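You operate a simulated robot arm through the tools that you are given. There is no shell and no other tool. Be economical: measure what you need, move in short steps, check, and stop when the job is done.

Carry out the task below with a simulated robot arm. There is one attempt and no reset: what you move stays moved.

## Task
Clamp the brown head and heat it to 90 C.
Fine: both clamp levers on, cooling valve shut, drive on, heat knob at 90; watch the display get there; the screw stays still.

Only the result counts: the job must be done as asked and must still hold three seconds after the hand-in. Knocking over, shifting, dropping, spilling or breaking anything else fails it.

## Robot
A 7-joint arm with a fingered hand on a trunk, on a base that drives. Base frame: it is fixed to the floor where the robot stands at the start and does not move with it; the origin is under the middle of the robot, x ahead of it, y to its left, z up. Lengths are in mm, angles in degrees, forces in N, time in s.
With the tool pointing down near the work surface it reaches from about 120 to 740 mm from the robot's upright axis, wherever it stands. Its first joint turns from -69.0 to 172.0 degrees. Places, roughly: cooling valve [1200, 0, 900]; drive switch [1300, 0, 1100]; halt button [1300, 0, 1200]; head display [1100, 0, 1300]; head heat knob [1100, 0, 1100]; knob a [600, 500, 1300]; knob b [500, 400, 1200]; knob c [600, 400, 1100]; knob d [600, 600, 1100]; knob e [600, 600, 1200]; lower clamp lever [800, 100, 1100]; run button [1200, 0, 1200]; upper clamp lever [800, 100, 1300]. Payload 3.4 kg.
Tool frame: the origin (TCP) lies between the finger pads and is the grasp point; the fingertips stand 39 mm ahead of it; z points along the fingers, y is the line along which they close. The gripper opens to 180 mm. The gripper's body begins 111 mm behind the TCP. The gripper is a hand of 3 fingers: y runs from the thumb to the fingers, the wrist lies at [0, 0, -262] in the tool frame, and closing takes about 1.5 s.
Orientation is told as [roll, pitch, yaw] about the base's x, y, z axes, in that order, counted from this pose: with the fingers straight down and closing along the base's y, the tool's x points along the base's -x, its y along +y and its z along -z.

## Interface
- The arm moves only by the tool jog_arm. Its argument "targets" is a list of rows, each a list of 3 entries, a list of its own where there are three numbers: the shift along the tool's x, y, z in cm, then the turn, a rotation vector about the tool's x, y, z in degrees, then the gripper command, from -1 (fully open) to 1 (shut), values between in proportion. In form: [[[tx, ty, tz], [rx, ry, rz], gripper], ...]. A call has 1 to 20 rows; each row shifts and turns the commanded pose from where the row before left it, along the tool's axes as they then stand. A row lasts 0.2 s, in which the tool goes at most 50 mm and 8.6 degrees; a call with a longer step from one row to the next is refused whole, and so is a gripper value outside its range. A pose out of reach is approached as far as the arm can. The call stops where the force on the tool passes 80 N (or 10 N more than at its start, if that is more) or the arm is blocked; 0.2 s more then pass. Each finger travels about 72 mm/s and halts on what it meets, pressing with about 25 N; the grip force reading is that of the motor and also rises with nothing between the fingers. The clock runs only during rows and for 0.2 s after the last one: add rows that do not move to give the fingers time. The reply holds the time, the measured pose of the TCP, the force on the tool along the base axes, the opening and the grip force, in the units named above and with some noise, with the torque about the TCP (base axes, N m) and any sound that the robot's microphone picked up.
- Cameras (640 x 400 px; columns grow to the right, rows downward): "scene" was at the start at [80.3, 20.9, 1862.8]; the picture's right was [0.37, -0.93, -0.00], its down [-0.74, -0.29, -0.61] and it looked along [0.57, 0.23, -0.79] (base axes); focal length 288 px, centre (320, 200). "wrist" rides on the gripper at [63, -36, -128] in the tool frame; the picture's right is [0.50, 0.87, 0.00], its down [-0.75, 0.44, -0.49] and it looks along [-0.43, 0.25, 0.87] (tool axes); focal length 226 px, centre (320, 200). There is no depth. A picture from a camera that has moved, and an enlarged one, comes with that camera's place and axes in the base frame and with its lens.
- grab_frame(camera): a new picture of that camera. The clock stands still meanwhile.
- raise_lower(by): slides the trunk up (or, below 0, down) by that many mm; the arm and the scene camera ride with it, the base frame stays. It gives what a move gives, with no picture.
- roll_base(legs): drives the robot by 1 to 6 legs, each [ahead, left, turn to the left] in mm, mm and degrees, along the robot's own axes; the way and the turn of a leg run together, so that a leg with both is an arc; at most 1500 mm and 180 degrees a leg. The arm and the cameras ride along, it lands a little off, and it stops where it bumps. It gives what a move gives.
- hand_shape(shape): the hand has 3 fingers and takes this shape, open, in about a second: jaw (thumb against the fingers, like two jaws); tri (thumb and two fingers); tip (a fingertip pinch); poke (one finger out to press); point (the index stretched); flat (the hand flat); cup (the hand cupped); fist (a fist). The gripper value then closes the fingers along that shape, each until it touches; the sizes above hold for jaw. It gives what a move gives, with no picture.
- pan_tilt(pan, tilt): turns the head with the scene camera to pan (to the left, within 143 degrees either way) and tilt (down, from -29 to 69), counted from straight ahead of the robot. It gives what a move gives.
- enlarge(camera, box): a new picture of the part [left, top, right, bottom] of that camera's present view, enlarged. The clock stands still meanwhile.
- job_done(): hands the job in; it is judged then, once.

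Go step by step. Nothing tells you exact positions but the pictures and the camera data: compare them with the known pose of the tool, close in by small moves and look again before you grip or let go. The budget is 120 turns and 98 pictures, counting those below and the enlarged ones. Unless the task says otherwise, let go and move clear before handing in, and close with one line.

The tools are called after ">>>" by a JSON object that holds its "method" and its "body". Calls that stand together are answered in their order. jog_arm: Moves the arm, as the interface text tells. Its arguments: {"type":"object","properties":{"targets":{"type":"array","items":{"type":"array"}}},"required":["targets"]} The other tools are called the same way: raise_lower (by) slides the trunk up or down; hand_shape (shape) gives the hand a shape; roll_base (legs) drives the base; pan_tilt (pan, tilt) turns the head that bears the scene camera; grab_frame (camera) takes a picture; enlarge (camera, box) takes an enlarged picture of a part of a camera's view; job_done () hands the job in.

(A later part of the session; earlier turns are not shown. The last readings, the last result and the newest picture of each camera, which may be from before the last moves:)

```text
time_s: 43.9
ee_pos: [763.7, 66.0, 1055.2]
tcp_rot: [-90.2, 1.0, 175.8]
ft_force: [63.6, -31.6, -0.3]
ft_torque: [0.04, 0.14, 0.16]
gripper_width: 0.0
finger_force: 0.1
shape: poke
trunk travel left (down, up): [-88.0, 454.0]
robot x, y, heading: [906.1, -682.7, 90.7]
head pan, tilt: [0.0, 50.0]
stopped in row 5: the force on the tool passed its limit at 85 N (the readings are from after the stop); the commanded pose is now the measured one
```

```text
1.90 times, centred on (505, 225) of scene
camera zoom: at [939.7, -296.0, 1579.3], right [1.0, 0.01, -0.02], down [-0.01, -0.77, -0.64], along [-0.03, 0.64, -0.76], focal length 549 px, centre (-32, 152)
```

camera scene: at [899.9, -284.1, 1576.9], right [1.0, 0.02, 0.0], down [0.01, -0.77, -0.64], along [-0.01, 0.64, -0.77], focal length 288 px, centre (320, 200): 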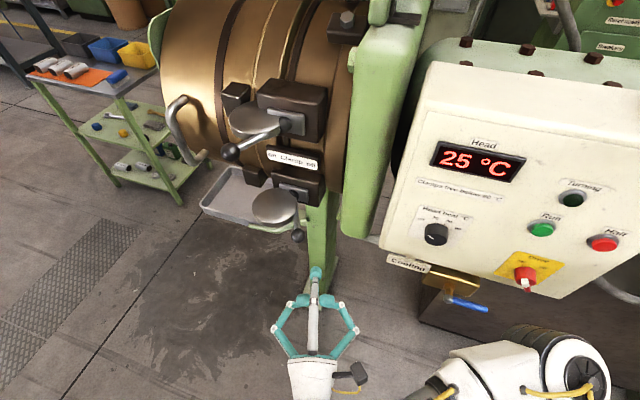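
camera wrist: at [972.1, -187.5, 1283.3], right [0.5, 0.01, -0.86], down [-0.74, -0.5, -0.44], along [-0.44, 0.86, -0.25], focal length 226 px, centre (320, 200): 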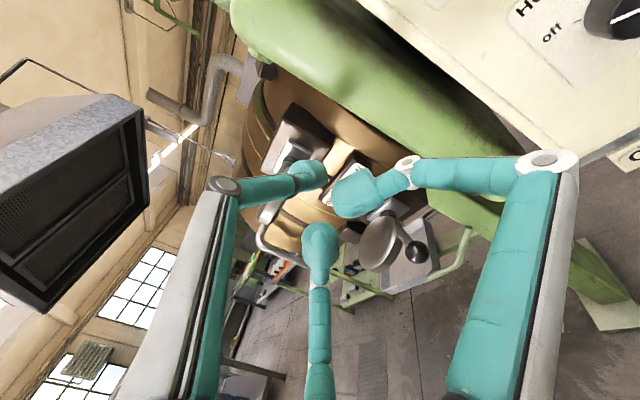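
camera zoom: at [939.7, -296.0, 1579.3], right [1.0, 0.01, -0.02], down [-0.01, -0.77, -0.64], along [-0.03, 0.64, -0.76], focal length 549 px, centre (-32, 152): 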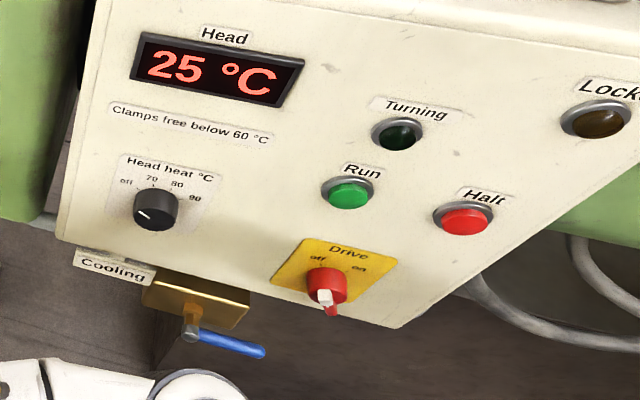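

Both clamps are at the "on" stops. I retract, then drive to +x to stand in front of the panel and valve.

>>> {"method": "jog_arm", "body": {"targets": [[[1, 0, -1], [0, 0, 0], -1], [[2, 0, -3], [0, 0, 0], -1], [[2, 0, -4], [0, 0, 0], -1], [[3, 0, -3.5], [0, 0, 0], -1], [[3, 0, -3.5], [0, 0, 0], -1], [[0, 0, -4], [0, 0, 0], -1], [[0, 0, -4], [0, 0, 0], -1]]}}

>>> {"method": "roll_base", "body": {"legs": [[0, -280, 0]]}}

>>> {"method": "grab_frame", "body": {"camera": "scene"}}

>>> {"method": "grab_frame", "body": {"camera": "wrist"}}

```text
time_s: 45.5
ee_pos: [844.0, -168.9, 1052.7]
tcp_rot: [-90.2, 1.4, 177.8]
ft_force: [0.1, -0.2, 0.0]
ft_torque: [0.0, 0.01, 0.03]
gripper_width: 0.0
finger_force: 0.1
shape: poke
trunk travel left (down, up): [-88.0, 454.0]
robot x, y, heading: [906.0, -686.2, 91.0]
head pan, tilt: [0.0, 50.0]
```

```text
time_s: 47.5
ee_pos: [1102.4, -163.7, 1051.4]
tcp_rot: [-90.2, 2.4, 177.9]
ft_force: [-0.1, 0.9, -0.4]
ft_torque: [-0.01, 0.0, 0.04]
gripper_width: 0.0
finger_force: 0.1
shape: poke
trunk travel left (down, up): [-88.0, 454.0]
robot x, y, heading: [1178.9, -679.9, 90.9]
head pan, tilt: [0.0, 50.0]
```

```text
59 pictures are left
camera scene: at [1154.5, -282.7, 1577.2], right [1.0, 0.01, 0.01], down [0.02, -0.77, -0.64], along [0.0, 0.64, -0.77], focal length 288 px, centre (320, 200)
```

scene: 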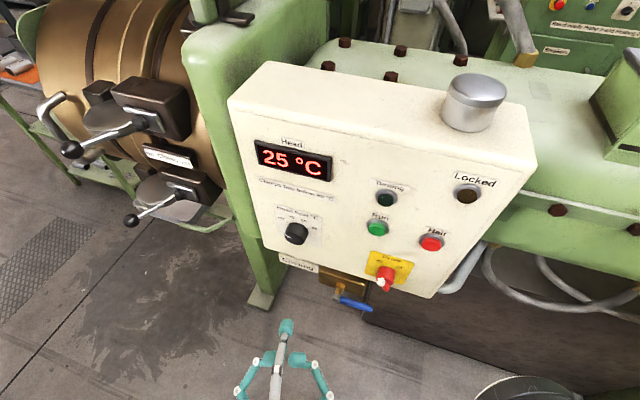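

```text
58 pictures are left
camera wrist: at [1158.5, -294.6, 1088.7], right [0.54, -0.02, -0.84], down [-0.75, -0.46, -0.47], along [-0.38, 0.89, -0.26], focal length 226 px, centre (320, 200)
```

wrist: 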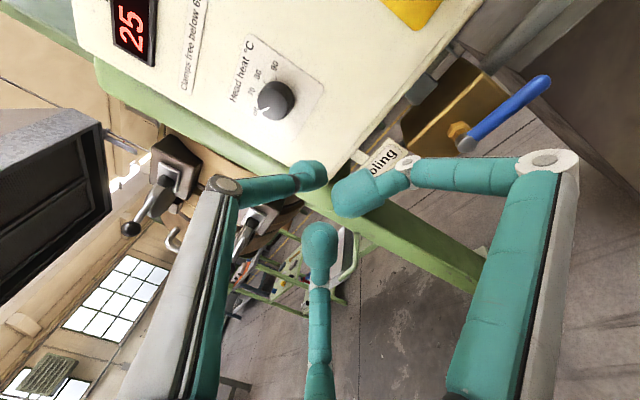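

Handle runs from pivot (1206, -27, 903) to tip (1282, -44, 897), horizontal, in line with the pipe: open. I look closer for stops.

>>> {"method": "enlarge", "body": {"camera": "wrist", "box": [360, 40, 570, 190]}}

>>> {"method": "enlarge", "body": {"camera": "scene", "box": [260, 200, 440, 320]}}

```text
2.67 times, centred on (465, 115) of wrist
camera zoom: at [1158.5, -294.6, 1088.7], right [0.54, -0.02, -0.84], down [-0.75, -0.46, -0.47], along [-0.38, 0.89, -0.26], focal length 603 px, centre (-67, 427)
```

zoom: 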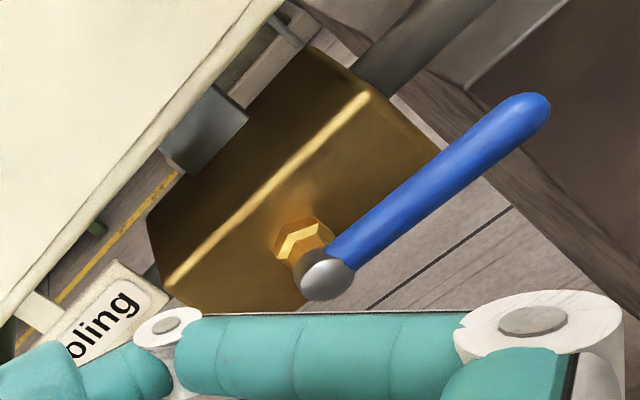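

```text
3.33 times, centred on (350, 260) of scene
camera zoom: at [1154.5, -282.7, 1577.2], right [1.0, 0.01, 0.01], down [0.02, -0.77, -0.64], along [0.0, 0.64, -0.77], focal length 961 px, centre (220, 0)
```

zoom: 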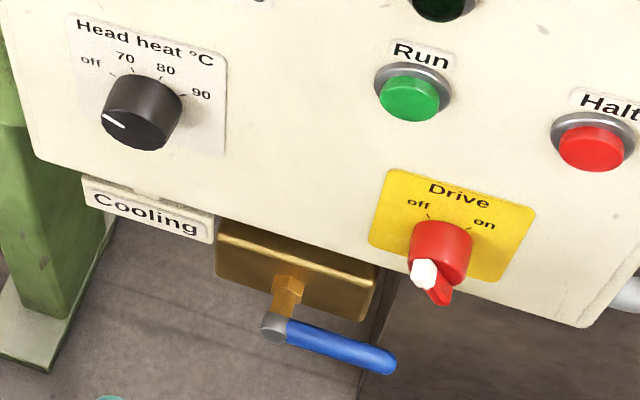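

Clockwise (seen from the front) should close it: push the handle tip down. I go above the handle tip first.

>>> {"method": "jog_arm", "body": {"targets": [[[0, 3.9, 0], [0, 0, 0], -1], [[0, 3.9, 0], [0, 0, 0], -1], [[0, 3.8, 0], [0, 0, 0], -1], [[4.2, 0, 0], [0, 0, 0], -1], [[4.2, 0, 0], [0, 0, 0], -1], [[4.2, 0, 0], [0, 0, 0], -1], [[4.0, 0, 0], [0, 0, 0], -1], [[0, 0, 3.5], [0, 0, 0], -1]]}}

>>> {"method": "grab_frame", "body": {"camera": "wrist"}}

>>> {"method": "grab_frame", "body": {"camera": "scene"}}

```text
time_s: 49.3
ee_pos: [1215.7, -100.1, 922.8]
tcp_rot: [-90.2, 1.2, 177.8]
ft_force: [0.0, -0.3, -1.0]
ft_torque: [0.02, -0.01, -0.03]
gripper_width: 0.0
finger_force: 0.1
shape: poke
out of reach, approached as far as the arm can: row 5, 6, 7
trunk travel left (down, up): [-88.0, 454.0]
robot x, y, heading: [1181.7, -679.0, 90.5]
head pan, tilt: [0.0, 50.0]
```

```text
55 pictures are left
camera wrist: at [1273.6, -230.4, 958.8], right [0.52, -0.02, -0.86], down [-0.76, -0.46, -0.45], along [-0.39, 0.89, -0.25], focal length 226 px, centre (320, 200)
```

wrist: 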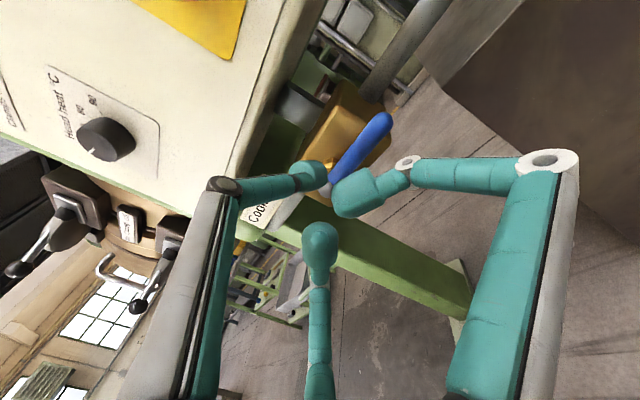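

```text
54 pictures are left
camera scene: at [1190.8, -278.9, 1576.1], right [1.0, 0.01, -0.01], down [0.0, -0.77, -0.64], along [-0.01, 0.64, -0.77], focal length 288 px, centre (320, 200)
```

scene: 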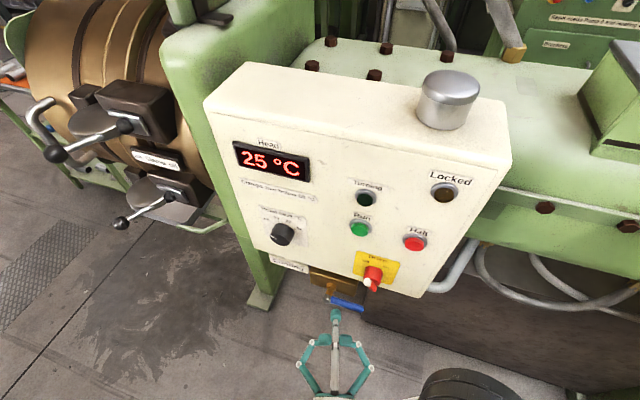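

Arm limit reached at this place; I back off a bit and drive sideways.

>>> {"method": "jog_arm", "body": {"targets": [[[0, -1.5, -3], [0, 0, 0], -1]]}}

>>> {"method": "roll_base", "body": {"legs": [[0, -100, 0]]}}

>>> {"method": "grab_frame", "body": {"camera": "wrist"}}

```text
time_s: 49.7
ee_pos: [1192.8, -136.4, 941.7]
tcp_rot: [-90.8, 2.2, 177.8]
ft_force: [0.0, -0.4, -0.1]
ft_torque: [-0.03, -0.03, 0.0]
gripper_width: 0.2
finger_force: 0.1
shape: poke
trunk travel left (down, up): [-88.0, 454.0]
robot x, y, heading: [1177.2, -680.3, 90.8]
head pan, tilt: [0.0, 50.0]
```

```text
time_s: 50.8
ee_pos: [1279.6, -129.2, 938.7]
tcp_rot: [-90.4, 2.7, 177.7]
ft_force: [-1.0, 0.3, 0.2]
ft_torque: [-0.05, -0.01, -0.05]
gripper_width: 0.3
finger_force: 0.0
shape: poke
trunk travel left (down, up): [-88.0, 454.0]
robot x, y, heading: [1275.2, -681.6, 90.6]
head pan, tilt: [0.0, 50.0]
```

```text
53 pictures are left
camera wrist: at [1335.8, -259.9, 975.8], right [0.54, -0.02, -0.84], down [-0.75, -0.46, -0.47], along [-0.38, 0.89, -0.26], focal length 226 px, centre (320, 200)
```

wrist: 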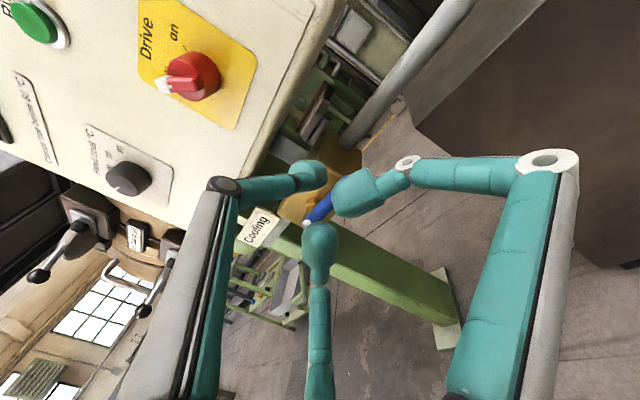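

>>> {"method": "jog_arm", "body": {"targets": [[[-0.5, 0, 3.7], [0, 0, 0], -1], [[-0.5, 0, 3.7], [0, 0, 0], -1], [[0, 1.5, 0], [0, 0, 0], -1]]}}

>>> {"method": "grab_frame", "body": {"camera": "wrist"}}

>>> {"method": "enlarge", "body": {"camera": "scene", "box": [220, 220, 420, 380]}}

```text
time_s: 51.6
ee_pos: [1287.4, -58.1, 924.4]
tcp_rot: [-90.5, 1.7, 177.7]
ft_force: [-0.1, 0.2, 0.7]
ft_torque: [0.01, 0.02, -0.05]
gripper_width: 0.1
finger_force: 0.1
shape: poke
trunk travel left (down, up): [-88.0, 454.0]
robot x, y, heading: [1274.6, -679.7, 90.8]
head pan, tilt: [0.0, 50.0]
```

```text
52 pictures are left
camera wrist: at [1343.6, -189.1, 960.5], right [0.52, -0.01, -0.85], down [-0.76, -0.46, -0.46], along [-0.38, 0.89, -0.25], focal length 226 px, centre (320, 200)
```

wrist: 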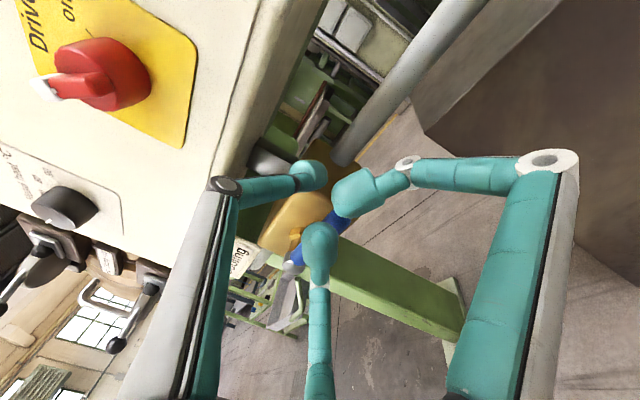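

```text
2.50 times, centred on (320, 300) of scene
camera zoom: at [1254.0, -279.0, 1576.7], right [1.0, 0.01, 0.01], down [0.01, -0.77, -0.64], along [0.0, 0.64, -0.77], focal length 721 px, centre (320, -50)
```

zoom: 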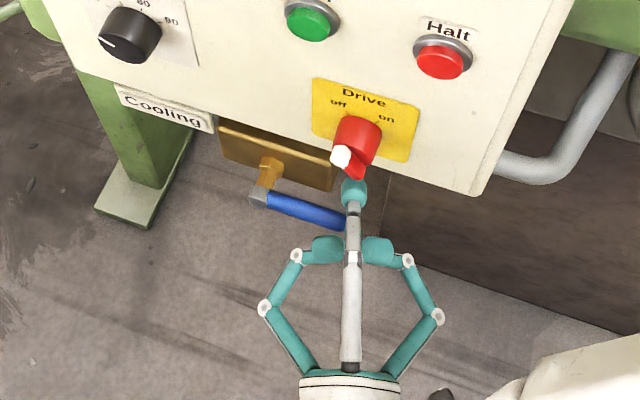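

>>> {"method": "jog_arm", "body": {"targets": [[[0, -0.8, 0], [0, 0, 0], -1], [[-2.2, 0, 0], [0, 0, 0], -1], [[0, 1.5, 0], [0, 0, 0], -1], [[0, 1, 0], [0, 0, 0], -1], [[0, 1, 0], [0, 0, 0], -1]]}}

>>> {"method": "enlarge", "body": {"camera": "scene", "box": [220, 220, 420, 380]}}

```text
time_s: 52.8
ee_pos: [1272.4, -56.9, 898.6]
tcp_rot: [-90.6, 1.4, 177.4]
ft_force: [6.0, 4.2, 5.8]
ft_torque: [0.05, 0.06, -0.07]
gripper_width: 0.2
finger_force: 0.0
shape: poke
trunk travel left (down, up): [-88.0, 454.0]
robot x, y, heading: [1273.4, -676.5, 90.8]
head pan, tilt: [0.0, 50.0]
```

```text
2.50 times, centred on (320, 300) of scene
camera zoom: at [1278.5, -279.3, 1577.0], right [1.0, 0.01, -0.01], down [0.0, -0.77, -0.64], along [-0.01, 0.64, -0.77], focal length 721 px, centre (320, -50)
```

zoom: 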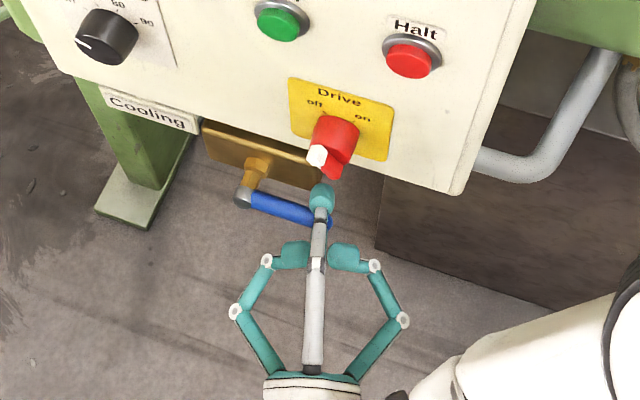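

>>> {"method": "jog_arm", "body": {"targets": [[[-0.1, 1, 0], [0, 0, 0], -1], [[-0.2, 1, 0], [0, 0, 0], -1], [[-0.3, 1, 0], [0, 0, 0], -1], [[-0.5, 1, 0], [0, 0, 0], -1]]}}

>>> {"method": "enlarge", "body": {"camera": "scene", "box": [220, 220, 420, 380]}}

>>> {"method": "grab_frame", "body": {"camera": "wrist"}}

```text
time_s: 53.8
ee_pos: [1268.4, -57.7, 863.6]
tcp_rot: [-91.5, 1.0, 177.2]
ft_force: [13.1, -0.2, 44.0]
ft_torque: [0.76, 0.58, -0.26]
gripper_width: 0.0
finger_force: 0.0
shape: poke
trunk travel left (down, up): [-88.0, 454.0]
robot x, y, heading: [1277.9, -676.9, 90.6]
head pan, tilt: [0.0, 50.0]
```

```text
2.50 times, centred on (320, 300) of scene
camera zoom: at [1280.9, -289.6, 1580.0], right [1.0, 0.01, -0.01], down [0.0, -0.77, -0.64], along [-0.01, 0.64, -0.77], focal length 721 px, centre (320, -50)
```

zoom: 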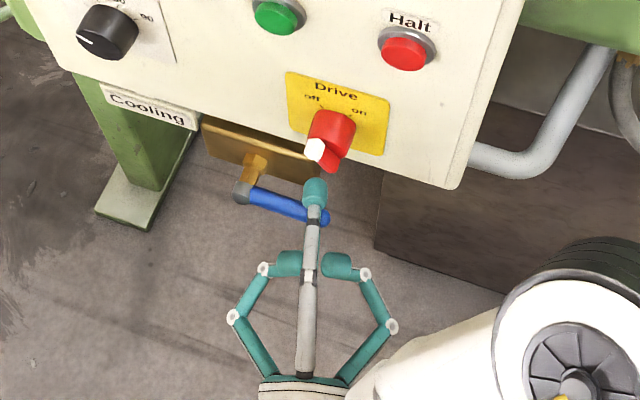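

```text
48 pictures are left
camera wrist: at [1324.8, -189.8, 896.7], right [0.52, 0.0, -0.86], down [-0.77, -0.44, -0.46], along [-0.38, 0.9, -0.23], focal length 226 px, centre (320, 200)
```

wrist: 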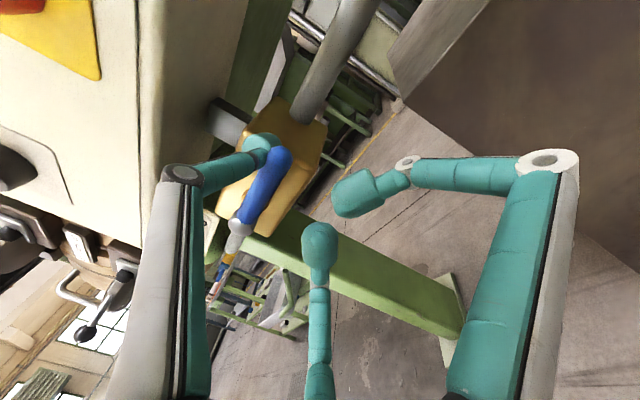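

Pushing down meets a solid stop, so the valve closes upward. I go around to beneath the handle.

>>> {"method": "jog_arm", "body": {"targets": [[[0, -3, 0], [0, 0, 0], -1], [[0, -1.5, 0], [0, 0, 0], -1], [[0, 0, -4.5], [0, 0, 0], -1], [[0, 0, -2.5], [0, 0, 0], -1], [[0, 3, 0], [0, 0, 0], -1], [[0, 3, 0], [0, 0, 0], -1], [[0, 3, 0], [0, 0, 0], -1]]}}

>>> {"method": "grab_frame", "body": {"camera": "wrist"}}

```text
time_s: 55.4
ee_pos: [1258.1, -113.3, 819.8]
tcp_rot: [-90.2, 1.5, 177.8]
ft_force: [-0.4, 1.1, 0.2]
ft_torque: [0.03, -0.01, -0.01]
gripper_width: 0.2
finger_force: 0.2
shape: poke
out of reach, approached as far as the arm can: row 7
trunk travel left (down, up): [-88.0, 454.0]
robot x, y, heading: [1271.4, -682.1, 90.9]
head pan, tilt: [0.0, 50.0]
```

```text
47 pictures are left
camera wrist: at [1314.9, -244.6, 854.9], right [0.52, -0.02, -0.85], down [-0.76, -0.46, -0.46], along [-0.39, 0.89, -0.25], focal length 226 px, centre (320, 200)
```

wrist: 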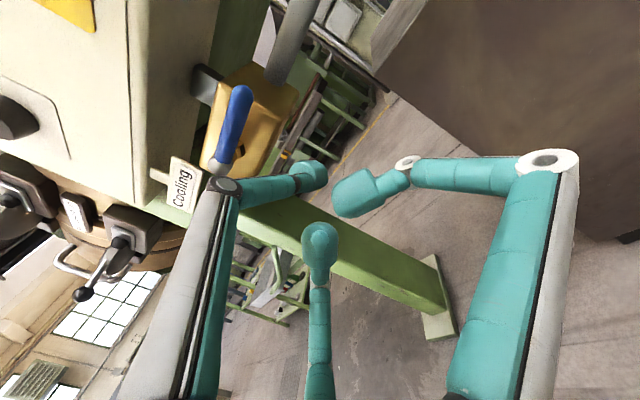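

>>> {"method": "jog_arm", "body": {"targets": [[[0, 0, 3], [0, 0, 0], -1], [[0, 0, 2.8], [0, 0, 0], -1], [[0, -1, 0], [0, 0, 0], -1], [[0, -1, 0], [0, 0, 0], -1]]}}

>>> {"method": "grab_frame", "body": {"camera": "wrist"}}

```text
time_s: 56.4
ee_pos: [1264.6, -56.9, 838.8]
tcp_rot: [-90.6, 1.5, 177.8]
ft_force: [-1.1, -0.2, 0.2]
ft_torque: [0.03, 0.04, -0.01]
gripper_width: 0.0
finger_force: 0.1
shape: poke
trunk travel left (down, up): [-88.0, 454.0]
robot x, y, heading: [1272.2, -676.1, 90.6]
head pan, tilt: [0.0, 50.0]
```

```text
46 pictures are left
camera wrist: at [1321.0, -187.9, 874.6], right [0.52, -0.01, -0.85], down [-0.76, -0.46, -0.46], along [-0.39, 0.89, -0.25], focal length 226 px, centre (320, 200)
```

wrist: 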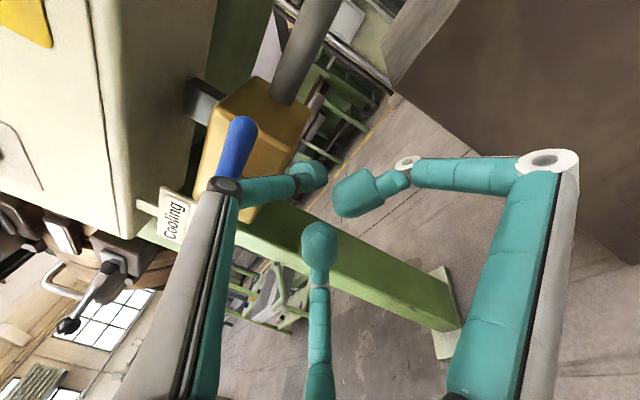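

>>> {"method": "jog_arm", "body": {"targets": [[[0, -1, 0], [0, 0, 0], -1], [[0, -1, 0], [0, 0, 0], -1], [[0, -1, 0], [0, 0, 0], -1], [[0, -1, 0], [0, 0, 0], -1], [[0, -1, 0], [0, 0, 0], -1], [[0, -1, 0], [0, 0, 0], -1]]}}

>>> {"method": "grab_frame", "body": {"camera": "wrist"}}

>>> {"method": "enlarge", "body": {"camera": "scene", "box": [220, 220, 420, 380]}}

```text
time_s: 57.8
ee_pos: [1263.6, -58.0, 900.2]
tcp_rot: [-90.6, 1.2, 177.7]
ft_force: [0.2, -1.0, -0.5]
ft_torque: [0.0, 0.01, -0.02]
gripper_width: 0.0
finger_force: 0.1
shape: poke
trunk travel left (down, up): [-88.0, 454.0]
robot x, y, heading: [1273.5, -676.9, 90.8]
head pan, tilt: [0.0, 50.0]
```

```text
45 pictures are left
camera wrist: at [1320.0, -189.3, 935.7], right [0.52, -0.01, -0.85], down [-0.76, -0.46, -0.46], along [-0.39, 0.89, -0.25], focal length 226 px, centre (320, 200)
```

wrist: 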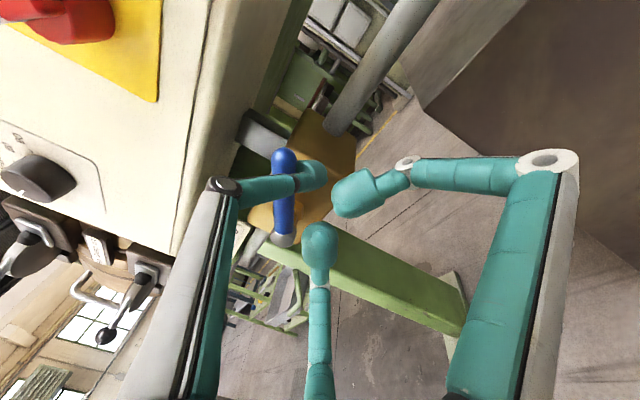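

```text
2.50 times, centred on (320, 300) of scene
camera zoom: at [1272.8, -279.6, 1577.1], right [1.0, 0.01, 0.0], down [0.01, -0.77, -0.64], along [-0.01, 0.64, -0.77], focal length 721 px, centre (320, -50)
```

zoom: 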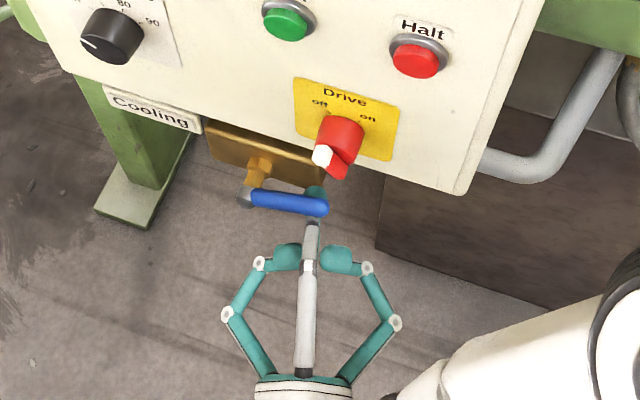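

The handle is lifting with almost no force. I continue along its arc.

>>> {"method": "jog_arm", "body": {"targets": [[[0, -1, 0], [0, 0, 0], -1], [[-0.2, -1, 0], [0, 0, 0], -1], [[-0.3, -1, 0], [0, 0, 0], -1], [[-0.6, -1, 0], [0, 0, 0], -1], [[-0.8, -0.8, 0], [0, 0, 0], -1], [[-1, -0.6, 0], [0, 0, 0], -1]]}}

>>> {"method": "grab_frame", "body": {"camera": "wrist"}}

>>> {"method": "enlarge", "body": {"camera": "scene", "box": [220, 220, 420, 380]}}

```text
time_s: 59.2
ee_pos: [1232.6, -55.1, 952.6]
tcp_rot: [-90.5, 1.3, 177.7]
ft_force: [1.1, 0.6, -0.5]
ft_torque: [-0.02, -0.01, 0.01]
gripper_width: 0.0
finger_force: 0.1
shape: poke
trunk travel left (down, up): [-88.0, 454.0]
robot x, y, heading: [1274.2, -677.1, 90.7]
head pan, tilt: [0.0, 50.0]
```

```text
43 pictures are left
camera wrist: at [1290.1, -186.3, 988.5], right [0.52, -0.01, -0.85], down [-0.76, -0.46, -0.46], along [-0.39, 0.89, -0.25], focal length 226 px, centre (320, 200)
```

wrist: 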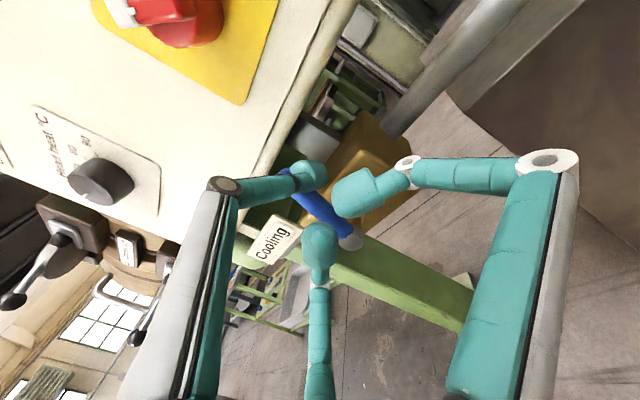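

```text
2.50 times, centred on (320, 300) of scene
camera zoom: at [1273.1, -279.4, 1577.0], right [1.0, 0.01, 0.0], down [0.01, -0.77, -0.64], along [-0.01, 0.64, -0.77], focal length 721 px, centre (320, -50)
```

zoom: 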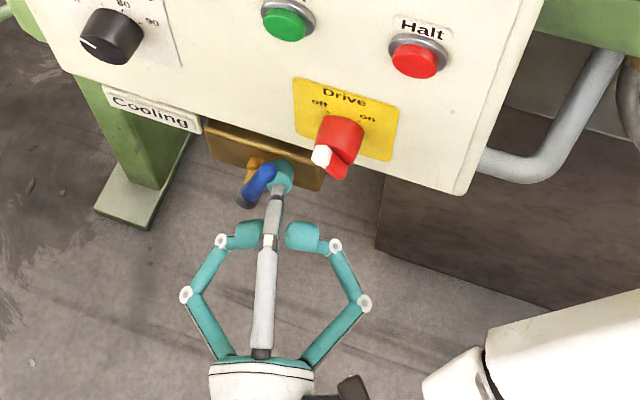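

>>> {"method": "jog_arm", "body": {"targets": [[[-1, -0.3, 0], [0, 0, 0], -1], [[-0.8, 0, 0], [0, 0, 0], -1], [[-0.6, 0, 0], [0, 0, 0], -1], [[-0.6, 0, 0], [0, 0, 0], -1], [[-0.5, 0, 0], [0, 0, 0], -1], [[-0.5, 0, 0], [0, 0, 0], -1]]}}

>>> {"method": "enlarge", "body": {"camera": "scene", "box": [220, 220, 420, 380]}}

```text
time_s: 60.6
ee_pos: [1209.1, -53.1, 956.0]
tcp_rot: [-90.7, 1.0, 176.3]
ft_force: [59.9, -6.5, 0.3]
ft_torque: [0.0, 0.27, -1.98]
gripper_width: 0.0
finger_force: 0.1
shape: poke
trunk travel left (down, up): [-88.0, 454.0]
robot x, y, heading: [1280.8, -679.8, 90.6]
head pan, tilt: [0.0, 50.0]
```

```text
2.50 times, centred on (320, 300) of scene
camera zoom: at [1303.0, -280.7, 1577.1], right [1.0, 0.01, -0.02], down [-0.01, -0.77, -0.64], along [-0.02, 0.64, -0.77], focal length 721 px, centre (320, -50)
```

zoom: 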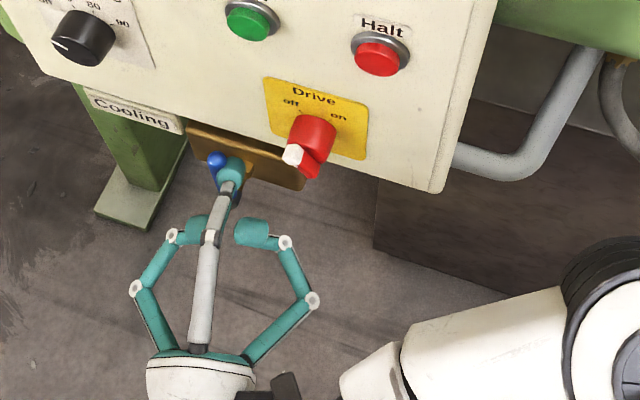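

Stop reached; handle is vertical. I back off and look at the valve and the drive switch.

>>> {"method": "jog_arm", "body": {"targets": [[[2, 0, 0], [0, 0, 0], -1], [[0.5, 0, -4], [0, 0, 0], -1], [[0.5, 0, -4], [0, 0, 0], -1], [[3, -3, -2], [0, 0, 0], -1], [[3, -3, 0], [0, 0, 0], -1], [[2, -3, 0], [0, 0, 0], -1]]}}

>>> {"method": "grab_frame", "body": {"camera": "wrist"}}

>>> {"method": "grab_frame", "body": {"camera": "scene"}}

```text
time_s: 62.0
ee_pos: [1287.8, -159.0, 1047.9]
tcp_rot: [-90.4, 1.5, 177.6]
ft_force: [-0.2, 0.5, -1.2]
ft_torque: [-0.01, 0.01, -0.02]
gripper_width: 0.0
finger_force: 0.1
shape: poke
out of reach, approached as far as the arm can: row 6
trunk travel left (down, up): [-88.0, 454.0]
robot x, y, heading: [1272.9, -680.0, 90.7]
head pan, tilt: [0.0, 50.0]
```

```text
40 pictures are left
camera wrist: at [1343.6, -289.7, 1084.2], right [0.52, -0.01, -0.85], down [-0.76, -0.46, -0.46], along [-0.38, 0.89, -0.25], focal length 226 px, centre (320, 200)
```

wrist: 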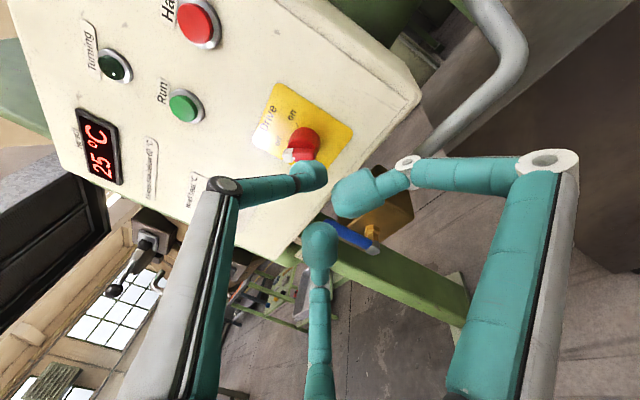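

```text
39 pictures are left
camera scene: at [1266.5, -282.0, 1577.7], right [1.0, 0.01, 0.0], down [0.01, -0.77, -0.64], along [-0.01, 0.64, -0.77], focal length 288 px, centre (320, 200)
```

scene: 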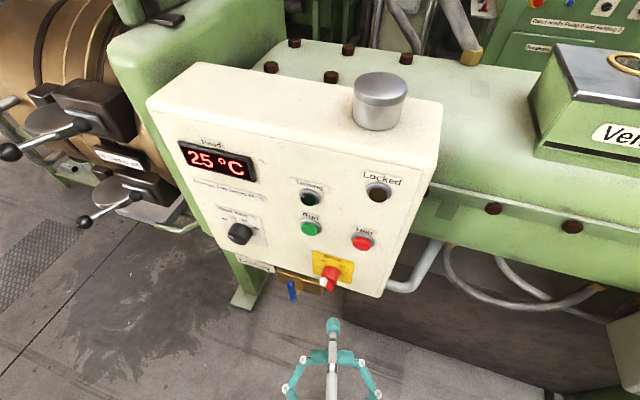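

Valve handle now vertical (shut). I zoom on the drive switch.

>>> {"method": "enlarge", "body": {"camera": "wrist", "box": [230, 70, 370, 200]}}

>>> {"method": "enlarge", "body": {"camera": "scene", "box": [270, 230, 390, 310]}}

```text
3.08 times, centred on (300, 135) of wrist
camera zoom: at [1343.6, -289.7, 1084.2], right [0.52, -0.01, -0.85], down [-0.76, -0.46, -0.46], along [-0.38, 0.89, -0.25], focal length 696 px, centre (382, 400)
```

zoom: 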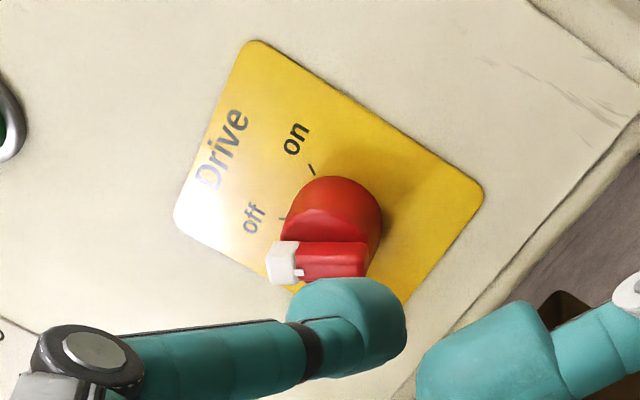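

```text
5.00 times, centred on (330, 270) of scene
camera zoom: at [1266.5, -282.0, 1577.7], right [1.0, 0.01, 0.0], down [0.01, -0.77, -0.64], along [-0.01, 0.64, -0.77], focal length 1441 px, centre (270, -150)
```

zoom: 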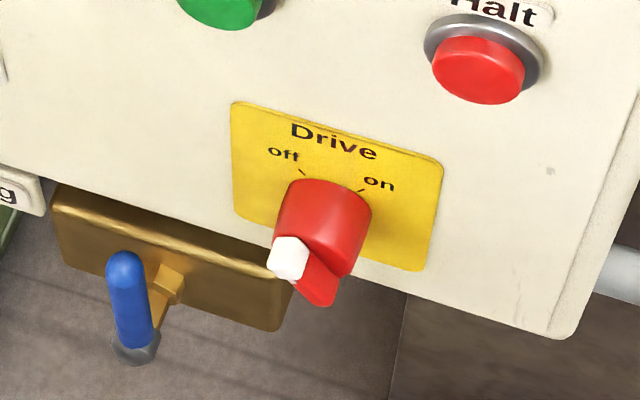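

I'll swing the bar's white end clockwise with the fingertip from its lower-left side. First I position in front of it.

>>> {"method": "jog_arm", "body": {"targets": [[[-2, -0.5, 2], [0, 0, 0], -1], [[-2, -0.5, 2], [0, 0, 0], -1], [[0, 0, 0.8], [0, 0, 0], -1]]}}

>>> {"method": "enlarge", "body": {"camera": "wrist", "box": [200, 70, 400, 220]}}

>>> {"method": "enlarge", "body": {"camera": "scene", "box": [250, 210, 400, 340]}}

```text
time_s: 62.8
ee_pos: [1253.4, -108.0, 1058.2]
tcp_rot: [-90.5, 1.4, 177.7]
ft_force: [-0.2, -0.7, -0.1]
ft_torque: [-0.01, 0.0, -0.02]
gripper_width: 0.1
finger_force: 0.0
shape: poke
trunk travel left (down, up): [-88.0, 454.0]
robot x, y, heading: [1275.0, -676.2, 90.5]
head pan, tilt: [0.0, 50.0]
```

```text
2.67 times, centred on (300, 145) of wrist
camera zoom: at [1310.0, -239.2, 1093.0], right [0.52, -0.01, -0.85], down [-0.76, -0.46, -0.46], along [-0.39, 0.89, -0.25], focal length 603 px, centre (373, 347)
```

zoom: 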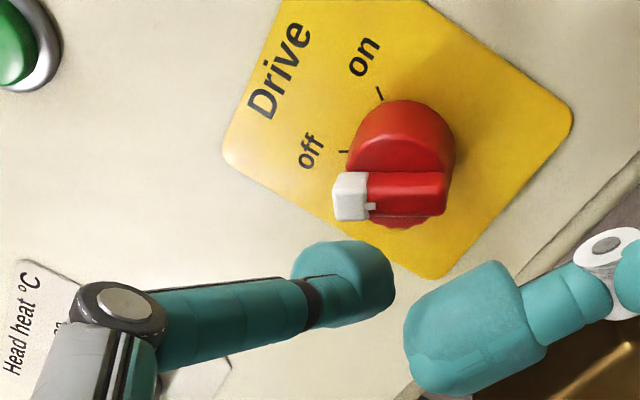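

```text
3.08 times, centred on (325, 275) of scene
camera zoom: at [1270.1, -279.9, 1577.1], right [1.0, 0.01, 0.0], down [0.01, -0.77, -0.64], along [-0.01, 0.64, -0.77], focal length 887 px, centre (305, -31)
```

zoom: 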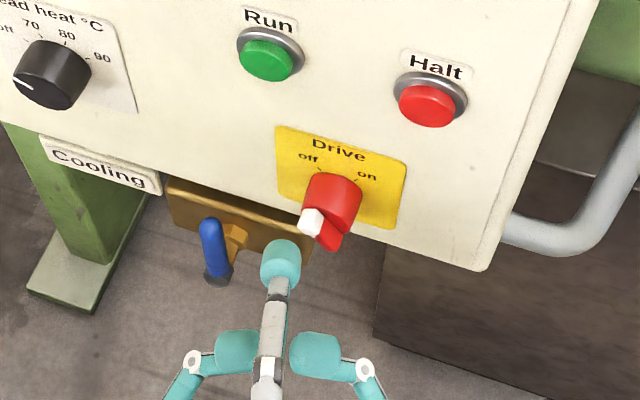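

>>> {"method": "jog_arm", "body": {"targets": [[[-0.3, -0.4, 0.7], [0, 0, 0], -1], [[0, 0, 0.6], [0, 0, 0], -1], [[0.4, -0.8, 0], [0, 0, 0], -1], [[0.4, -0.6, 0], [0, 0, 0], -1], [[0.4, -0.4, 0], [0, 0, 0], -1]]}}

>>> {"method": "enlarge", "body": {"camera": "wrist", "box": [200, 70, 400, 220]}}

>>> {"method": "enlarge", "body": {"camera": "scene", "box": [250, 210, 400, 340]}}

```text
time_s: 64.0
ee_pos: [1264.2, -96.8, 1079.9]
tcp_rot: [-90.6, 1.3, 177.7]
ft_force: [-0.3, 0.0, -0.4]
ft_torque: [0.0, 0.01, 0.04]
gripper_width: 0.0
finger_force: 0.1
shape: poke
trunk travel left (down, up): [-88.0, 454.0]
robot x, y, heading: [1273.6, -677.3, 90.9]
head pan, tilt: [0.0, 50.0]
```

```text
2.67 times, centred on (300, 145) of wrist
camera zoom: at [1321.2, -227.4, 1115.6], right [0.52, -0.01, -0.85], down [-0.76, -0.46, -0.46], along [-0.39, 0.89, -0.25], focal length 603 px, centre (373, 347)
```

zoom: 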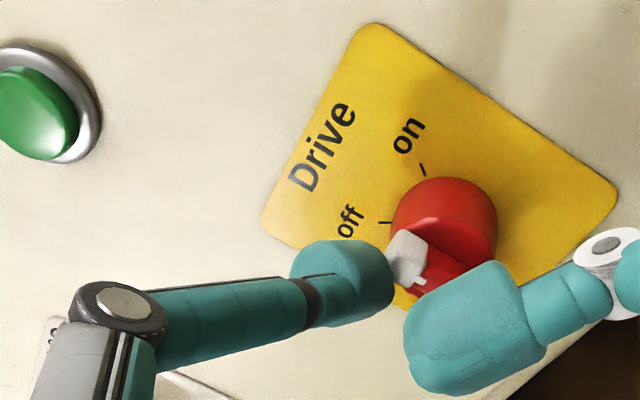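

```text
3.08 times, centred on (325, 275) of scene
camera zoom: at [1273.4, -280.0, 1577.2], right [1.0, 0.01, 0.0], down [0.01, -0.77, -0.64], along [-0.01, 0.64, -0.77], focal length 887 px, centre (305, -31)
```

zoom: 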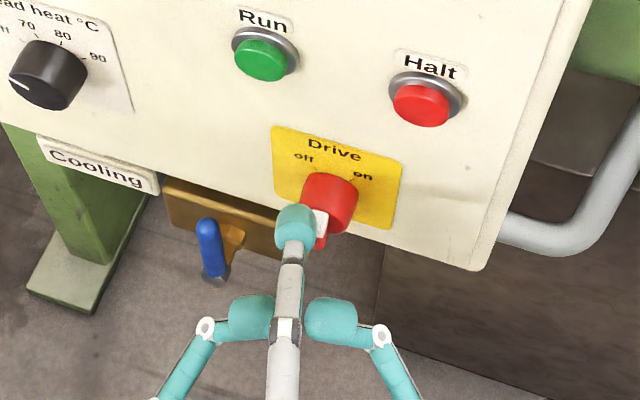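

The switch is turning. I continue along the arc to "on".

>>> {"method": "jog_arm", "body": {"targets": [[[0.5, -0.3, 0], [0, 0, 0], -1], [[0.5, -0.2, 0], [0, 0, 0], -1], [[0.5, 0, 0], [0, 0, 0], -1], [[0.4, 0.1, 0], [0, 0, 0], -1]]}}

>>> {"method": "enlarge", "body": {"camera": "wrist", "box": [200, 70, 400, 220]}}

>>> {"method": "enlarge", "body": {"camera": "scene", "box": [250, 210, 400, 340]}}

```text
time_s: 65.0
ee_pos: [1283.6, -97.9, 1084.8]
tcp_rot: [-90.5, 1.2, 177.7]
ft_force: [1.0, -0.8, 2.4]
ft_torque: [0.04, 0.0, 0.01]
gripper_width: 0.0
finger_force: 0.1
shape: poke
trunk travel left (down, up): [-88.0, 454.0]
robot x, y, heading: [1275.8, -678.9, 90.7]
head pan, tilt: [0.0, 50.0]
```

```text
2.67 times, centred on (300, 145) of wrist
camera zoom: at [1340.0, -228.8, 1120.2], right [0.52, -0.01, -0.86], down [-0.76, -0.46, -0.46], along [-0.39, 0.89, -0.25], focal length 603 px, centre (373, 347)
```

zoom: 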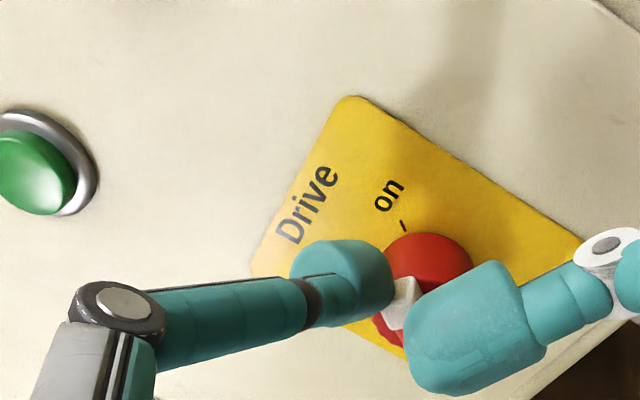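

```text
3.08 times, centred on (325, 275) of scene
camera zoom: at [1274.1, -280.4, 1577.3], right [1.0, 0.01, 0.0], down [0.01, -0.77, -0.64], along [-0.01, 0.64, -0.77], focal length 887 px, centre (305, -31)
```

zoom: 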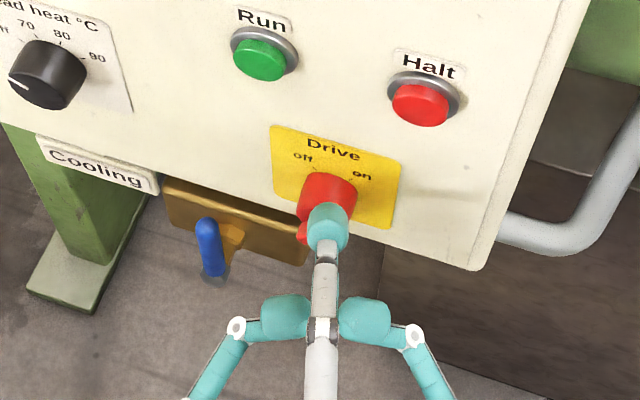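

>>> {"method": "jog_arm", "body": {"targets": [[[0.3, 0.3, 0], [0, 0, 0], -1], [[0.3, 0.3, 0], [0, 0, 0], -1], [[0.3, 0.3, 0], [0, 0, 0], -1]]}}

>>> {"method": "jog_arm", "body": {"targets": [[[-1, -1, 0], [0, 0, 0], -1], [[0, 0, -4], [0, 0, 0], -1], [[-1, 0, -4], [0, 0, 0], -1]]}}

>>> {"method": "enlarge", "body": {"camera": "wrist", "box": [200, 70, 400, 220]}}

>>> {"method": "enlarge", "body": {"camera": "scene", "box": [200, 160, 400, 310]}}

```text
time_s: 65.8
ee_pos: [1293.5, -97.4, 1076.0]
tcp_rot: [-90.4, 1.2, 177.5]
ft_force: [2.0, -2.2, 3.9]
ft_torque: [0.15, 0.0, -0.09]
gripper_width: 0.0
finger_force: 0.1
shape: poke
trunk travel left (down, up): [-88.0, 454.0]
robot x, y, heading: [1275.0, -673.7, 90.9]
head pan, tilt: [0.0, 50.0]
```

```text
time_s: 66.6
ee_pos: [1265.3, -179.4, 1085.2]
tcp_rot: [-90.6, 1.3, 177.7]
ft_force: [1.1, -0.6, 0.1]
ft_torque: [0.03, 0.02, 0.02]
gripper_width: 0.0
finger_force: 0.0
shape: poke
trunk travel left (down, up): [-88.0, 454.0]
robot x, y, heading: [1271.8, -676.3, 90.7]
head pan, tilt: [0.0, 50.0]
```

```text
2.67 times, centred on (300, 145) of wrist
camera zoom: at [1322.1, -310.0, 1120.9], right [0.52, -0.01, -0.85], down [-0.76, -0.46, -0.46], along [-0.39, 0.89, -0.25], focal length 603 px, centre (373, 347)
```

zoom: 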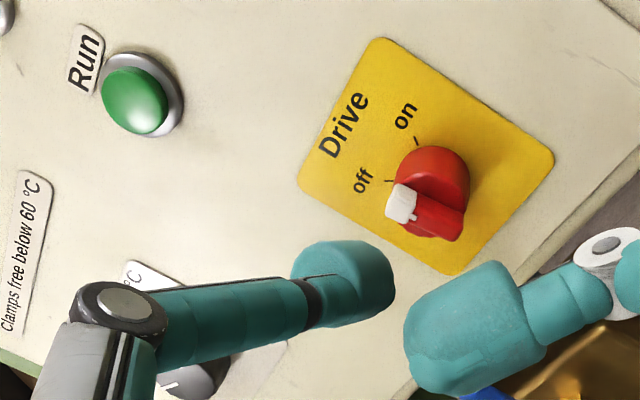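

```text
2.67 times, centred on (300, 235) of scene
camera zoom: at [1268.8, -282.8, 1578.0], right [1.0, 0.01, 0.0], down [0.01, -0.77, -0.64], along [-0.01, 0.64, -0.77], focal length 769 px, centre (373, 107)
```

zoom: 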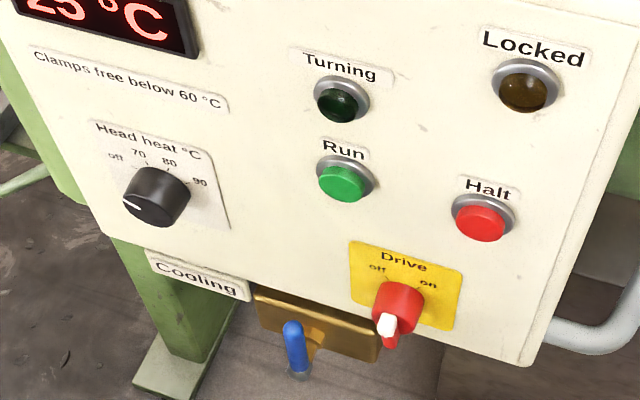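

The finger slid over the bar after turning it part of the way. I repeat with deeper engagement, first approaching from the left and checking for contact.

>>> {"method": "jog_arm", "body": {"targets": [[[-1.1, 1.1, 4], [0, 0, 0], -1], [[0, 0, 4], [0, 0, 0], -1], [[0, 0, 0.5], [0, 0, 0], -1], [[0, 0, 0.4], [0, 0, 0], -1], [[0, 0, 0], [0, 0, 0], -1]]}}

>>> {"method": "enlarge", "body": {"camera": "wrist", "box": [200, 70, 400, 220]}}

```text
time_s: 67.8
ee_pos: [1259.8, -88.8, 1072.5]
tcp_rot: [-90.7, 1.4, 177.7]
ft_force: [-0.1, -0.8, 0.2]
ft_torque: [-0.01, -0.02, -0.04]
gripper_width: 0.0
finger_force: 0.0
shape: poke
trunk travel left (down, up): [-88.0, 454.0]
robot x, y, heading: [1274.6, -680.4, 90.7]
head pan, tilt: [0.0, 50.0]
```

```text
2.67 times, centred on (300, 145) of wrist
camera zoom: at [1317.2, -218.6, 1109.8], right [0.52, -0.01, -0.85], down [-0.76, -0.46, -0.46], along [-0.39, 0.89, -0.25], focal length 603 px, centre (373, 347)
```

zoom: 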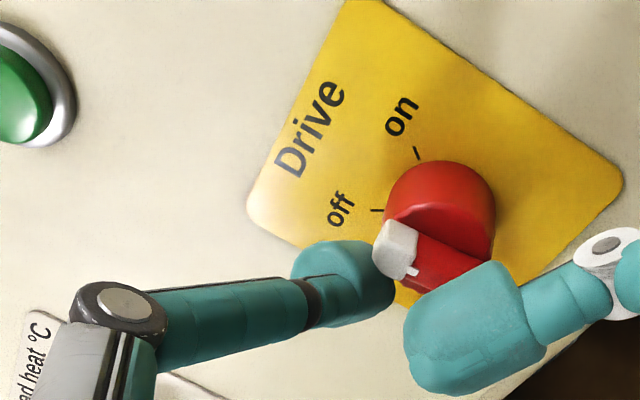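

>>> {"method": "jog_arm", "body": {"targets": [[[0, 0, 0.4], [0, 0, 0], -1], [[0.3, -0.6, 0], [0, 0, 0], -1], [[0.5, -0.5, 0], [0, 0, 0], -1], [[0.5, -0.3, 0], [0, 0, 0], -1], [[0.5, -0.1, 0], [0, 0, 0], -1]]}}

>>> {"method": "enlarge", "body": {"camera": "wrist", "box": [200, 70, 400, 220]}}

```text
time_s: 69.0
ee_pos: [1279.8, -84.5, 1088.1]
tcp_rot: [-90.6, 1.3, 177.7]
ft_force: [0.7, 0.8, 0.3]
ft_torque: [0.02, 0.01, 0.02]
gripper_width: 0.0
finger_force: 0.0
shape: poke
trunk travel left (down, up): [-88.0, 454.0]
robot x, y, heading: [1275.6, -677.7, 90.9]
head pan, tilt: [0.0, 50.0]
```

```text
2.67 times, centred on (300, 145) of wrist
camera zoom: at [1336.5, -214.9, 1124.3], right [0.52, -0.01, -0.85], down [-0.76, -0.46, -0.46], along [-0.39, 0.89, -0.25], focal length 603 px, centre (373, 347)
```

zoom: 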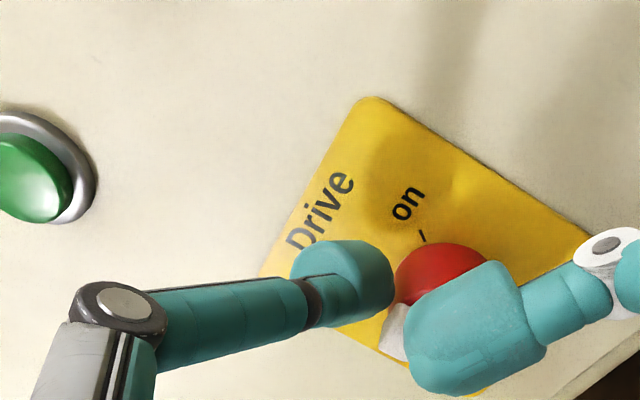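

>>> {"method": "enlarge", "body": {"camera": "scene", "box": [260, 220, 380, 310]}}

```text
4.44 times, centred on (320, 265) of scene
camera zoom: at [1274.4, -279.7, 1577.1], right [1.0, 0.01, 0.0], down [0.01, -0.77, -0.64], along [-0.01, 0.64, -0.77], focal length 1281 px, centre (320, -89)
```

zoom: 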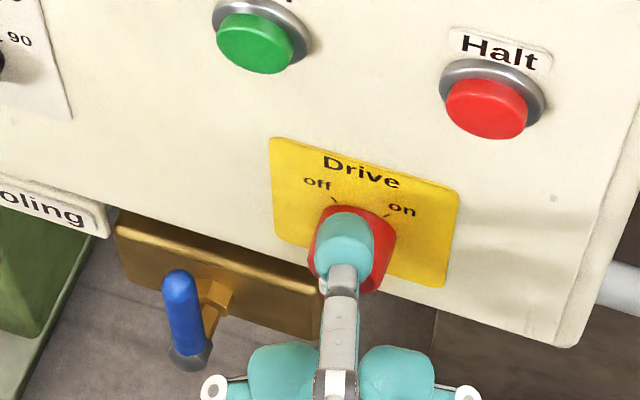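

I was too high: the tip rode past the white end. I go back out, and re-approach lower-left, with a flatter path.

>>> {"method": "jog_arm", "body": {"targets": [[[0, 0, -3], [0, 0, 0], -1], [[-2.8, 1.9, 0], [0, 0, 0], -1], [[0, 0, 3], [0, 0, 0], -1], [[0.4, 0, 0], [0, 0, 0], -1], [[0.4, -0.2, 0], [0, 0, 0], -1], [[0.4, -0.3, 0], [0, 0, 0], -1], [[0.4, -0.3, 0], [0, 0, 0], -1]]}}

>>> {"method": "enlarge", "body": {"camera": "wrist", "box": [200, 70, 400, 220]}}

```text
time_s: 70.6
ee_pos: [1268.0, -85.1, 1079.0]
tcp_rot: [-90.8, 1.2, 177.8]
ft_force: [-4.4, -3.2, 3.1]
ft_torque: [0.08, 0.0, 0.15]
gripper_width: 0.0
finger_force: 0.1
shape: poke
trunk travel left (down, up): [-88.0, 454.0]
robot x, y, heading: [1276.1, -679.3, 90.8]
head pan, tilt: [0.0, 50.0]
```

```text
2.67 times, centred on (300, 145) of wrist
camera zoom: at [1324.6, -216.4, 1114.2], right [0.52, -0.01, -0.85], down [-0.76, -0.46, -0.46], along [-0.39, 0.89, -0.24], focal length 603 px, centre (373, 347)
```

zoom: 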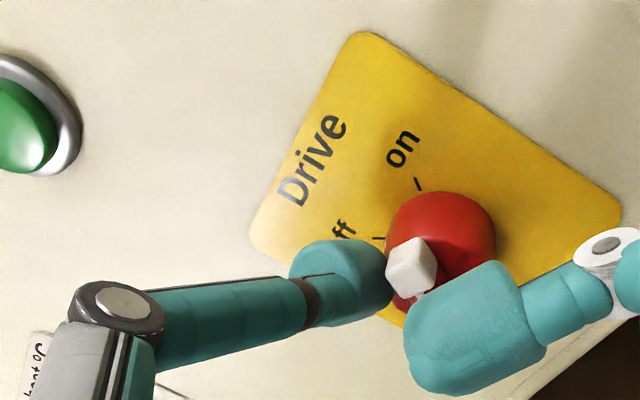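

>>> {"method": "jog_arm", "body": {"targets": [[[0.4, -0.1, 0], [0, 0, 0], -1], [[0.4, -0.05, 0], [0, 0, 0], -1], [[0.4, 0.05, 0], [0, 0, 0], -1]]}}

>>> {"method": "enlarge", "body": {"camera": "wrist", "box": [200, 70, 400, 220]}}

```text
time_s: 71.4
ee_pos: [1273.8, -87.5, 1080.5]
tcp_rot: [-90.7, 1.6, 177.9]
ft_force: [-17.2, -8.7, 5.0]
ft_torque: [0.18, 0.04, 0.57]
gripper_width: 0.0
finger_force: 0.1
shape: poke
trunk travel left (down, up): [-88.0, 454.0]
robot x, y, heading: [1272.0, -676.4, 90.8]
head pan, tilt: [0.0, 50.0]
```

```text
2.67 times, centred on (300, 145) of wrist
camera zoom: at [1330.4, -217.6, 1116.2], right [0.52, -0.01, -0.85], down [-0.76, -0.46, -0.46], along [-0.39, 0.89, -0.25], focal length 603 px, centre (373, 347)
```

zoom: 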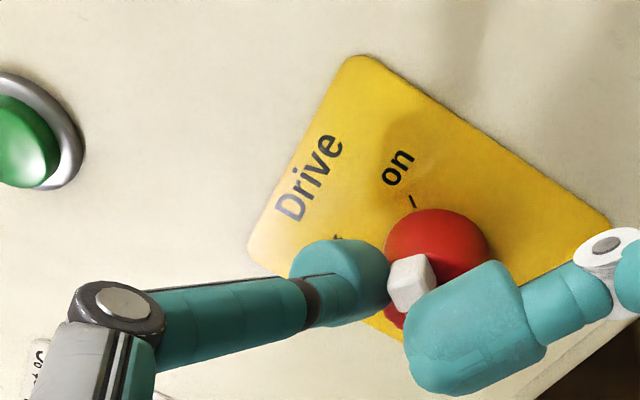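

The fingertip is jamming on the knob's cylinder. I draw back 6 mm and push the bar across.

>>> {"method": "jog_arm", "body": {"targets": [[[0, 0, -0.6], [0, 0, 0], -1], [[0.3, 0, 0], [0, 0, 0], -1], [[0.4, 0, 0], [0, 0, 0], -1], [[0.4, 0.1, 0], [0, 0, 0], -1]]}}

>>> {"method": "enlarge", "body": {"camera": "wrist", "box": [200, 70, 400, 220]}}

```text
time_s: 72.4
ee_pos: [1279.7, -91.5, 1078.4]
tcp_rot: [-90.6, 1.5, 178.4]
ft_force: [-35.5, 3.3, 4.3]
ft_torque: [0.12, -0.07, 1.17]
gripper_width: 0.0
finger_force: 0.1
shape: poke
trunk travel left (down, up): [-88.0, 454.0]
robot x, y, heading: [1274.5, -680.9, 90.8]
head pan, tilt: [0.0, 50.0]
```

```text
2.67 times, centred on (300, 145) of wrist
camera zoom: at [1337.5, -221.7, 1114.6], right [0.52, -0.01, -0.85], down [-0.75, -0.47, -0.46], along [-0.39, 0.88, -0.25], focal length 603 px, centre (373, 347)
```

zoom: 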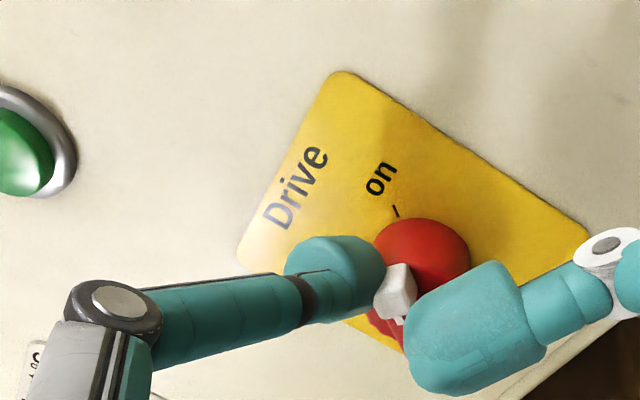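

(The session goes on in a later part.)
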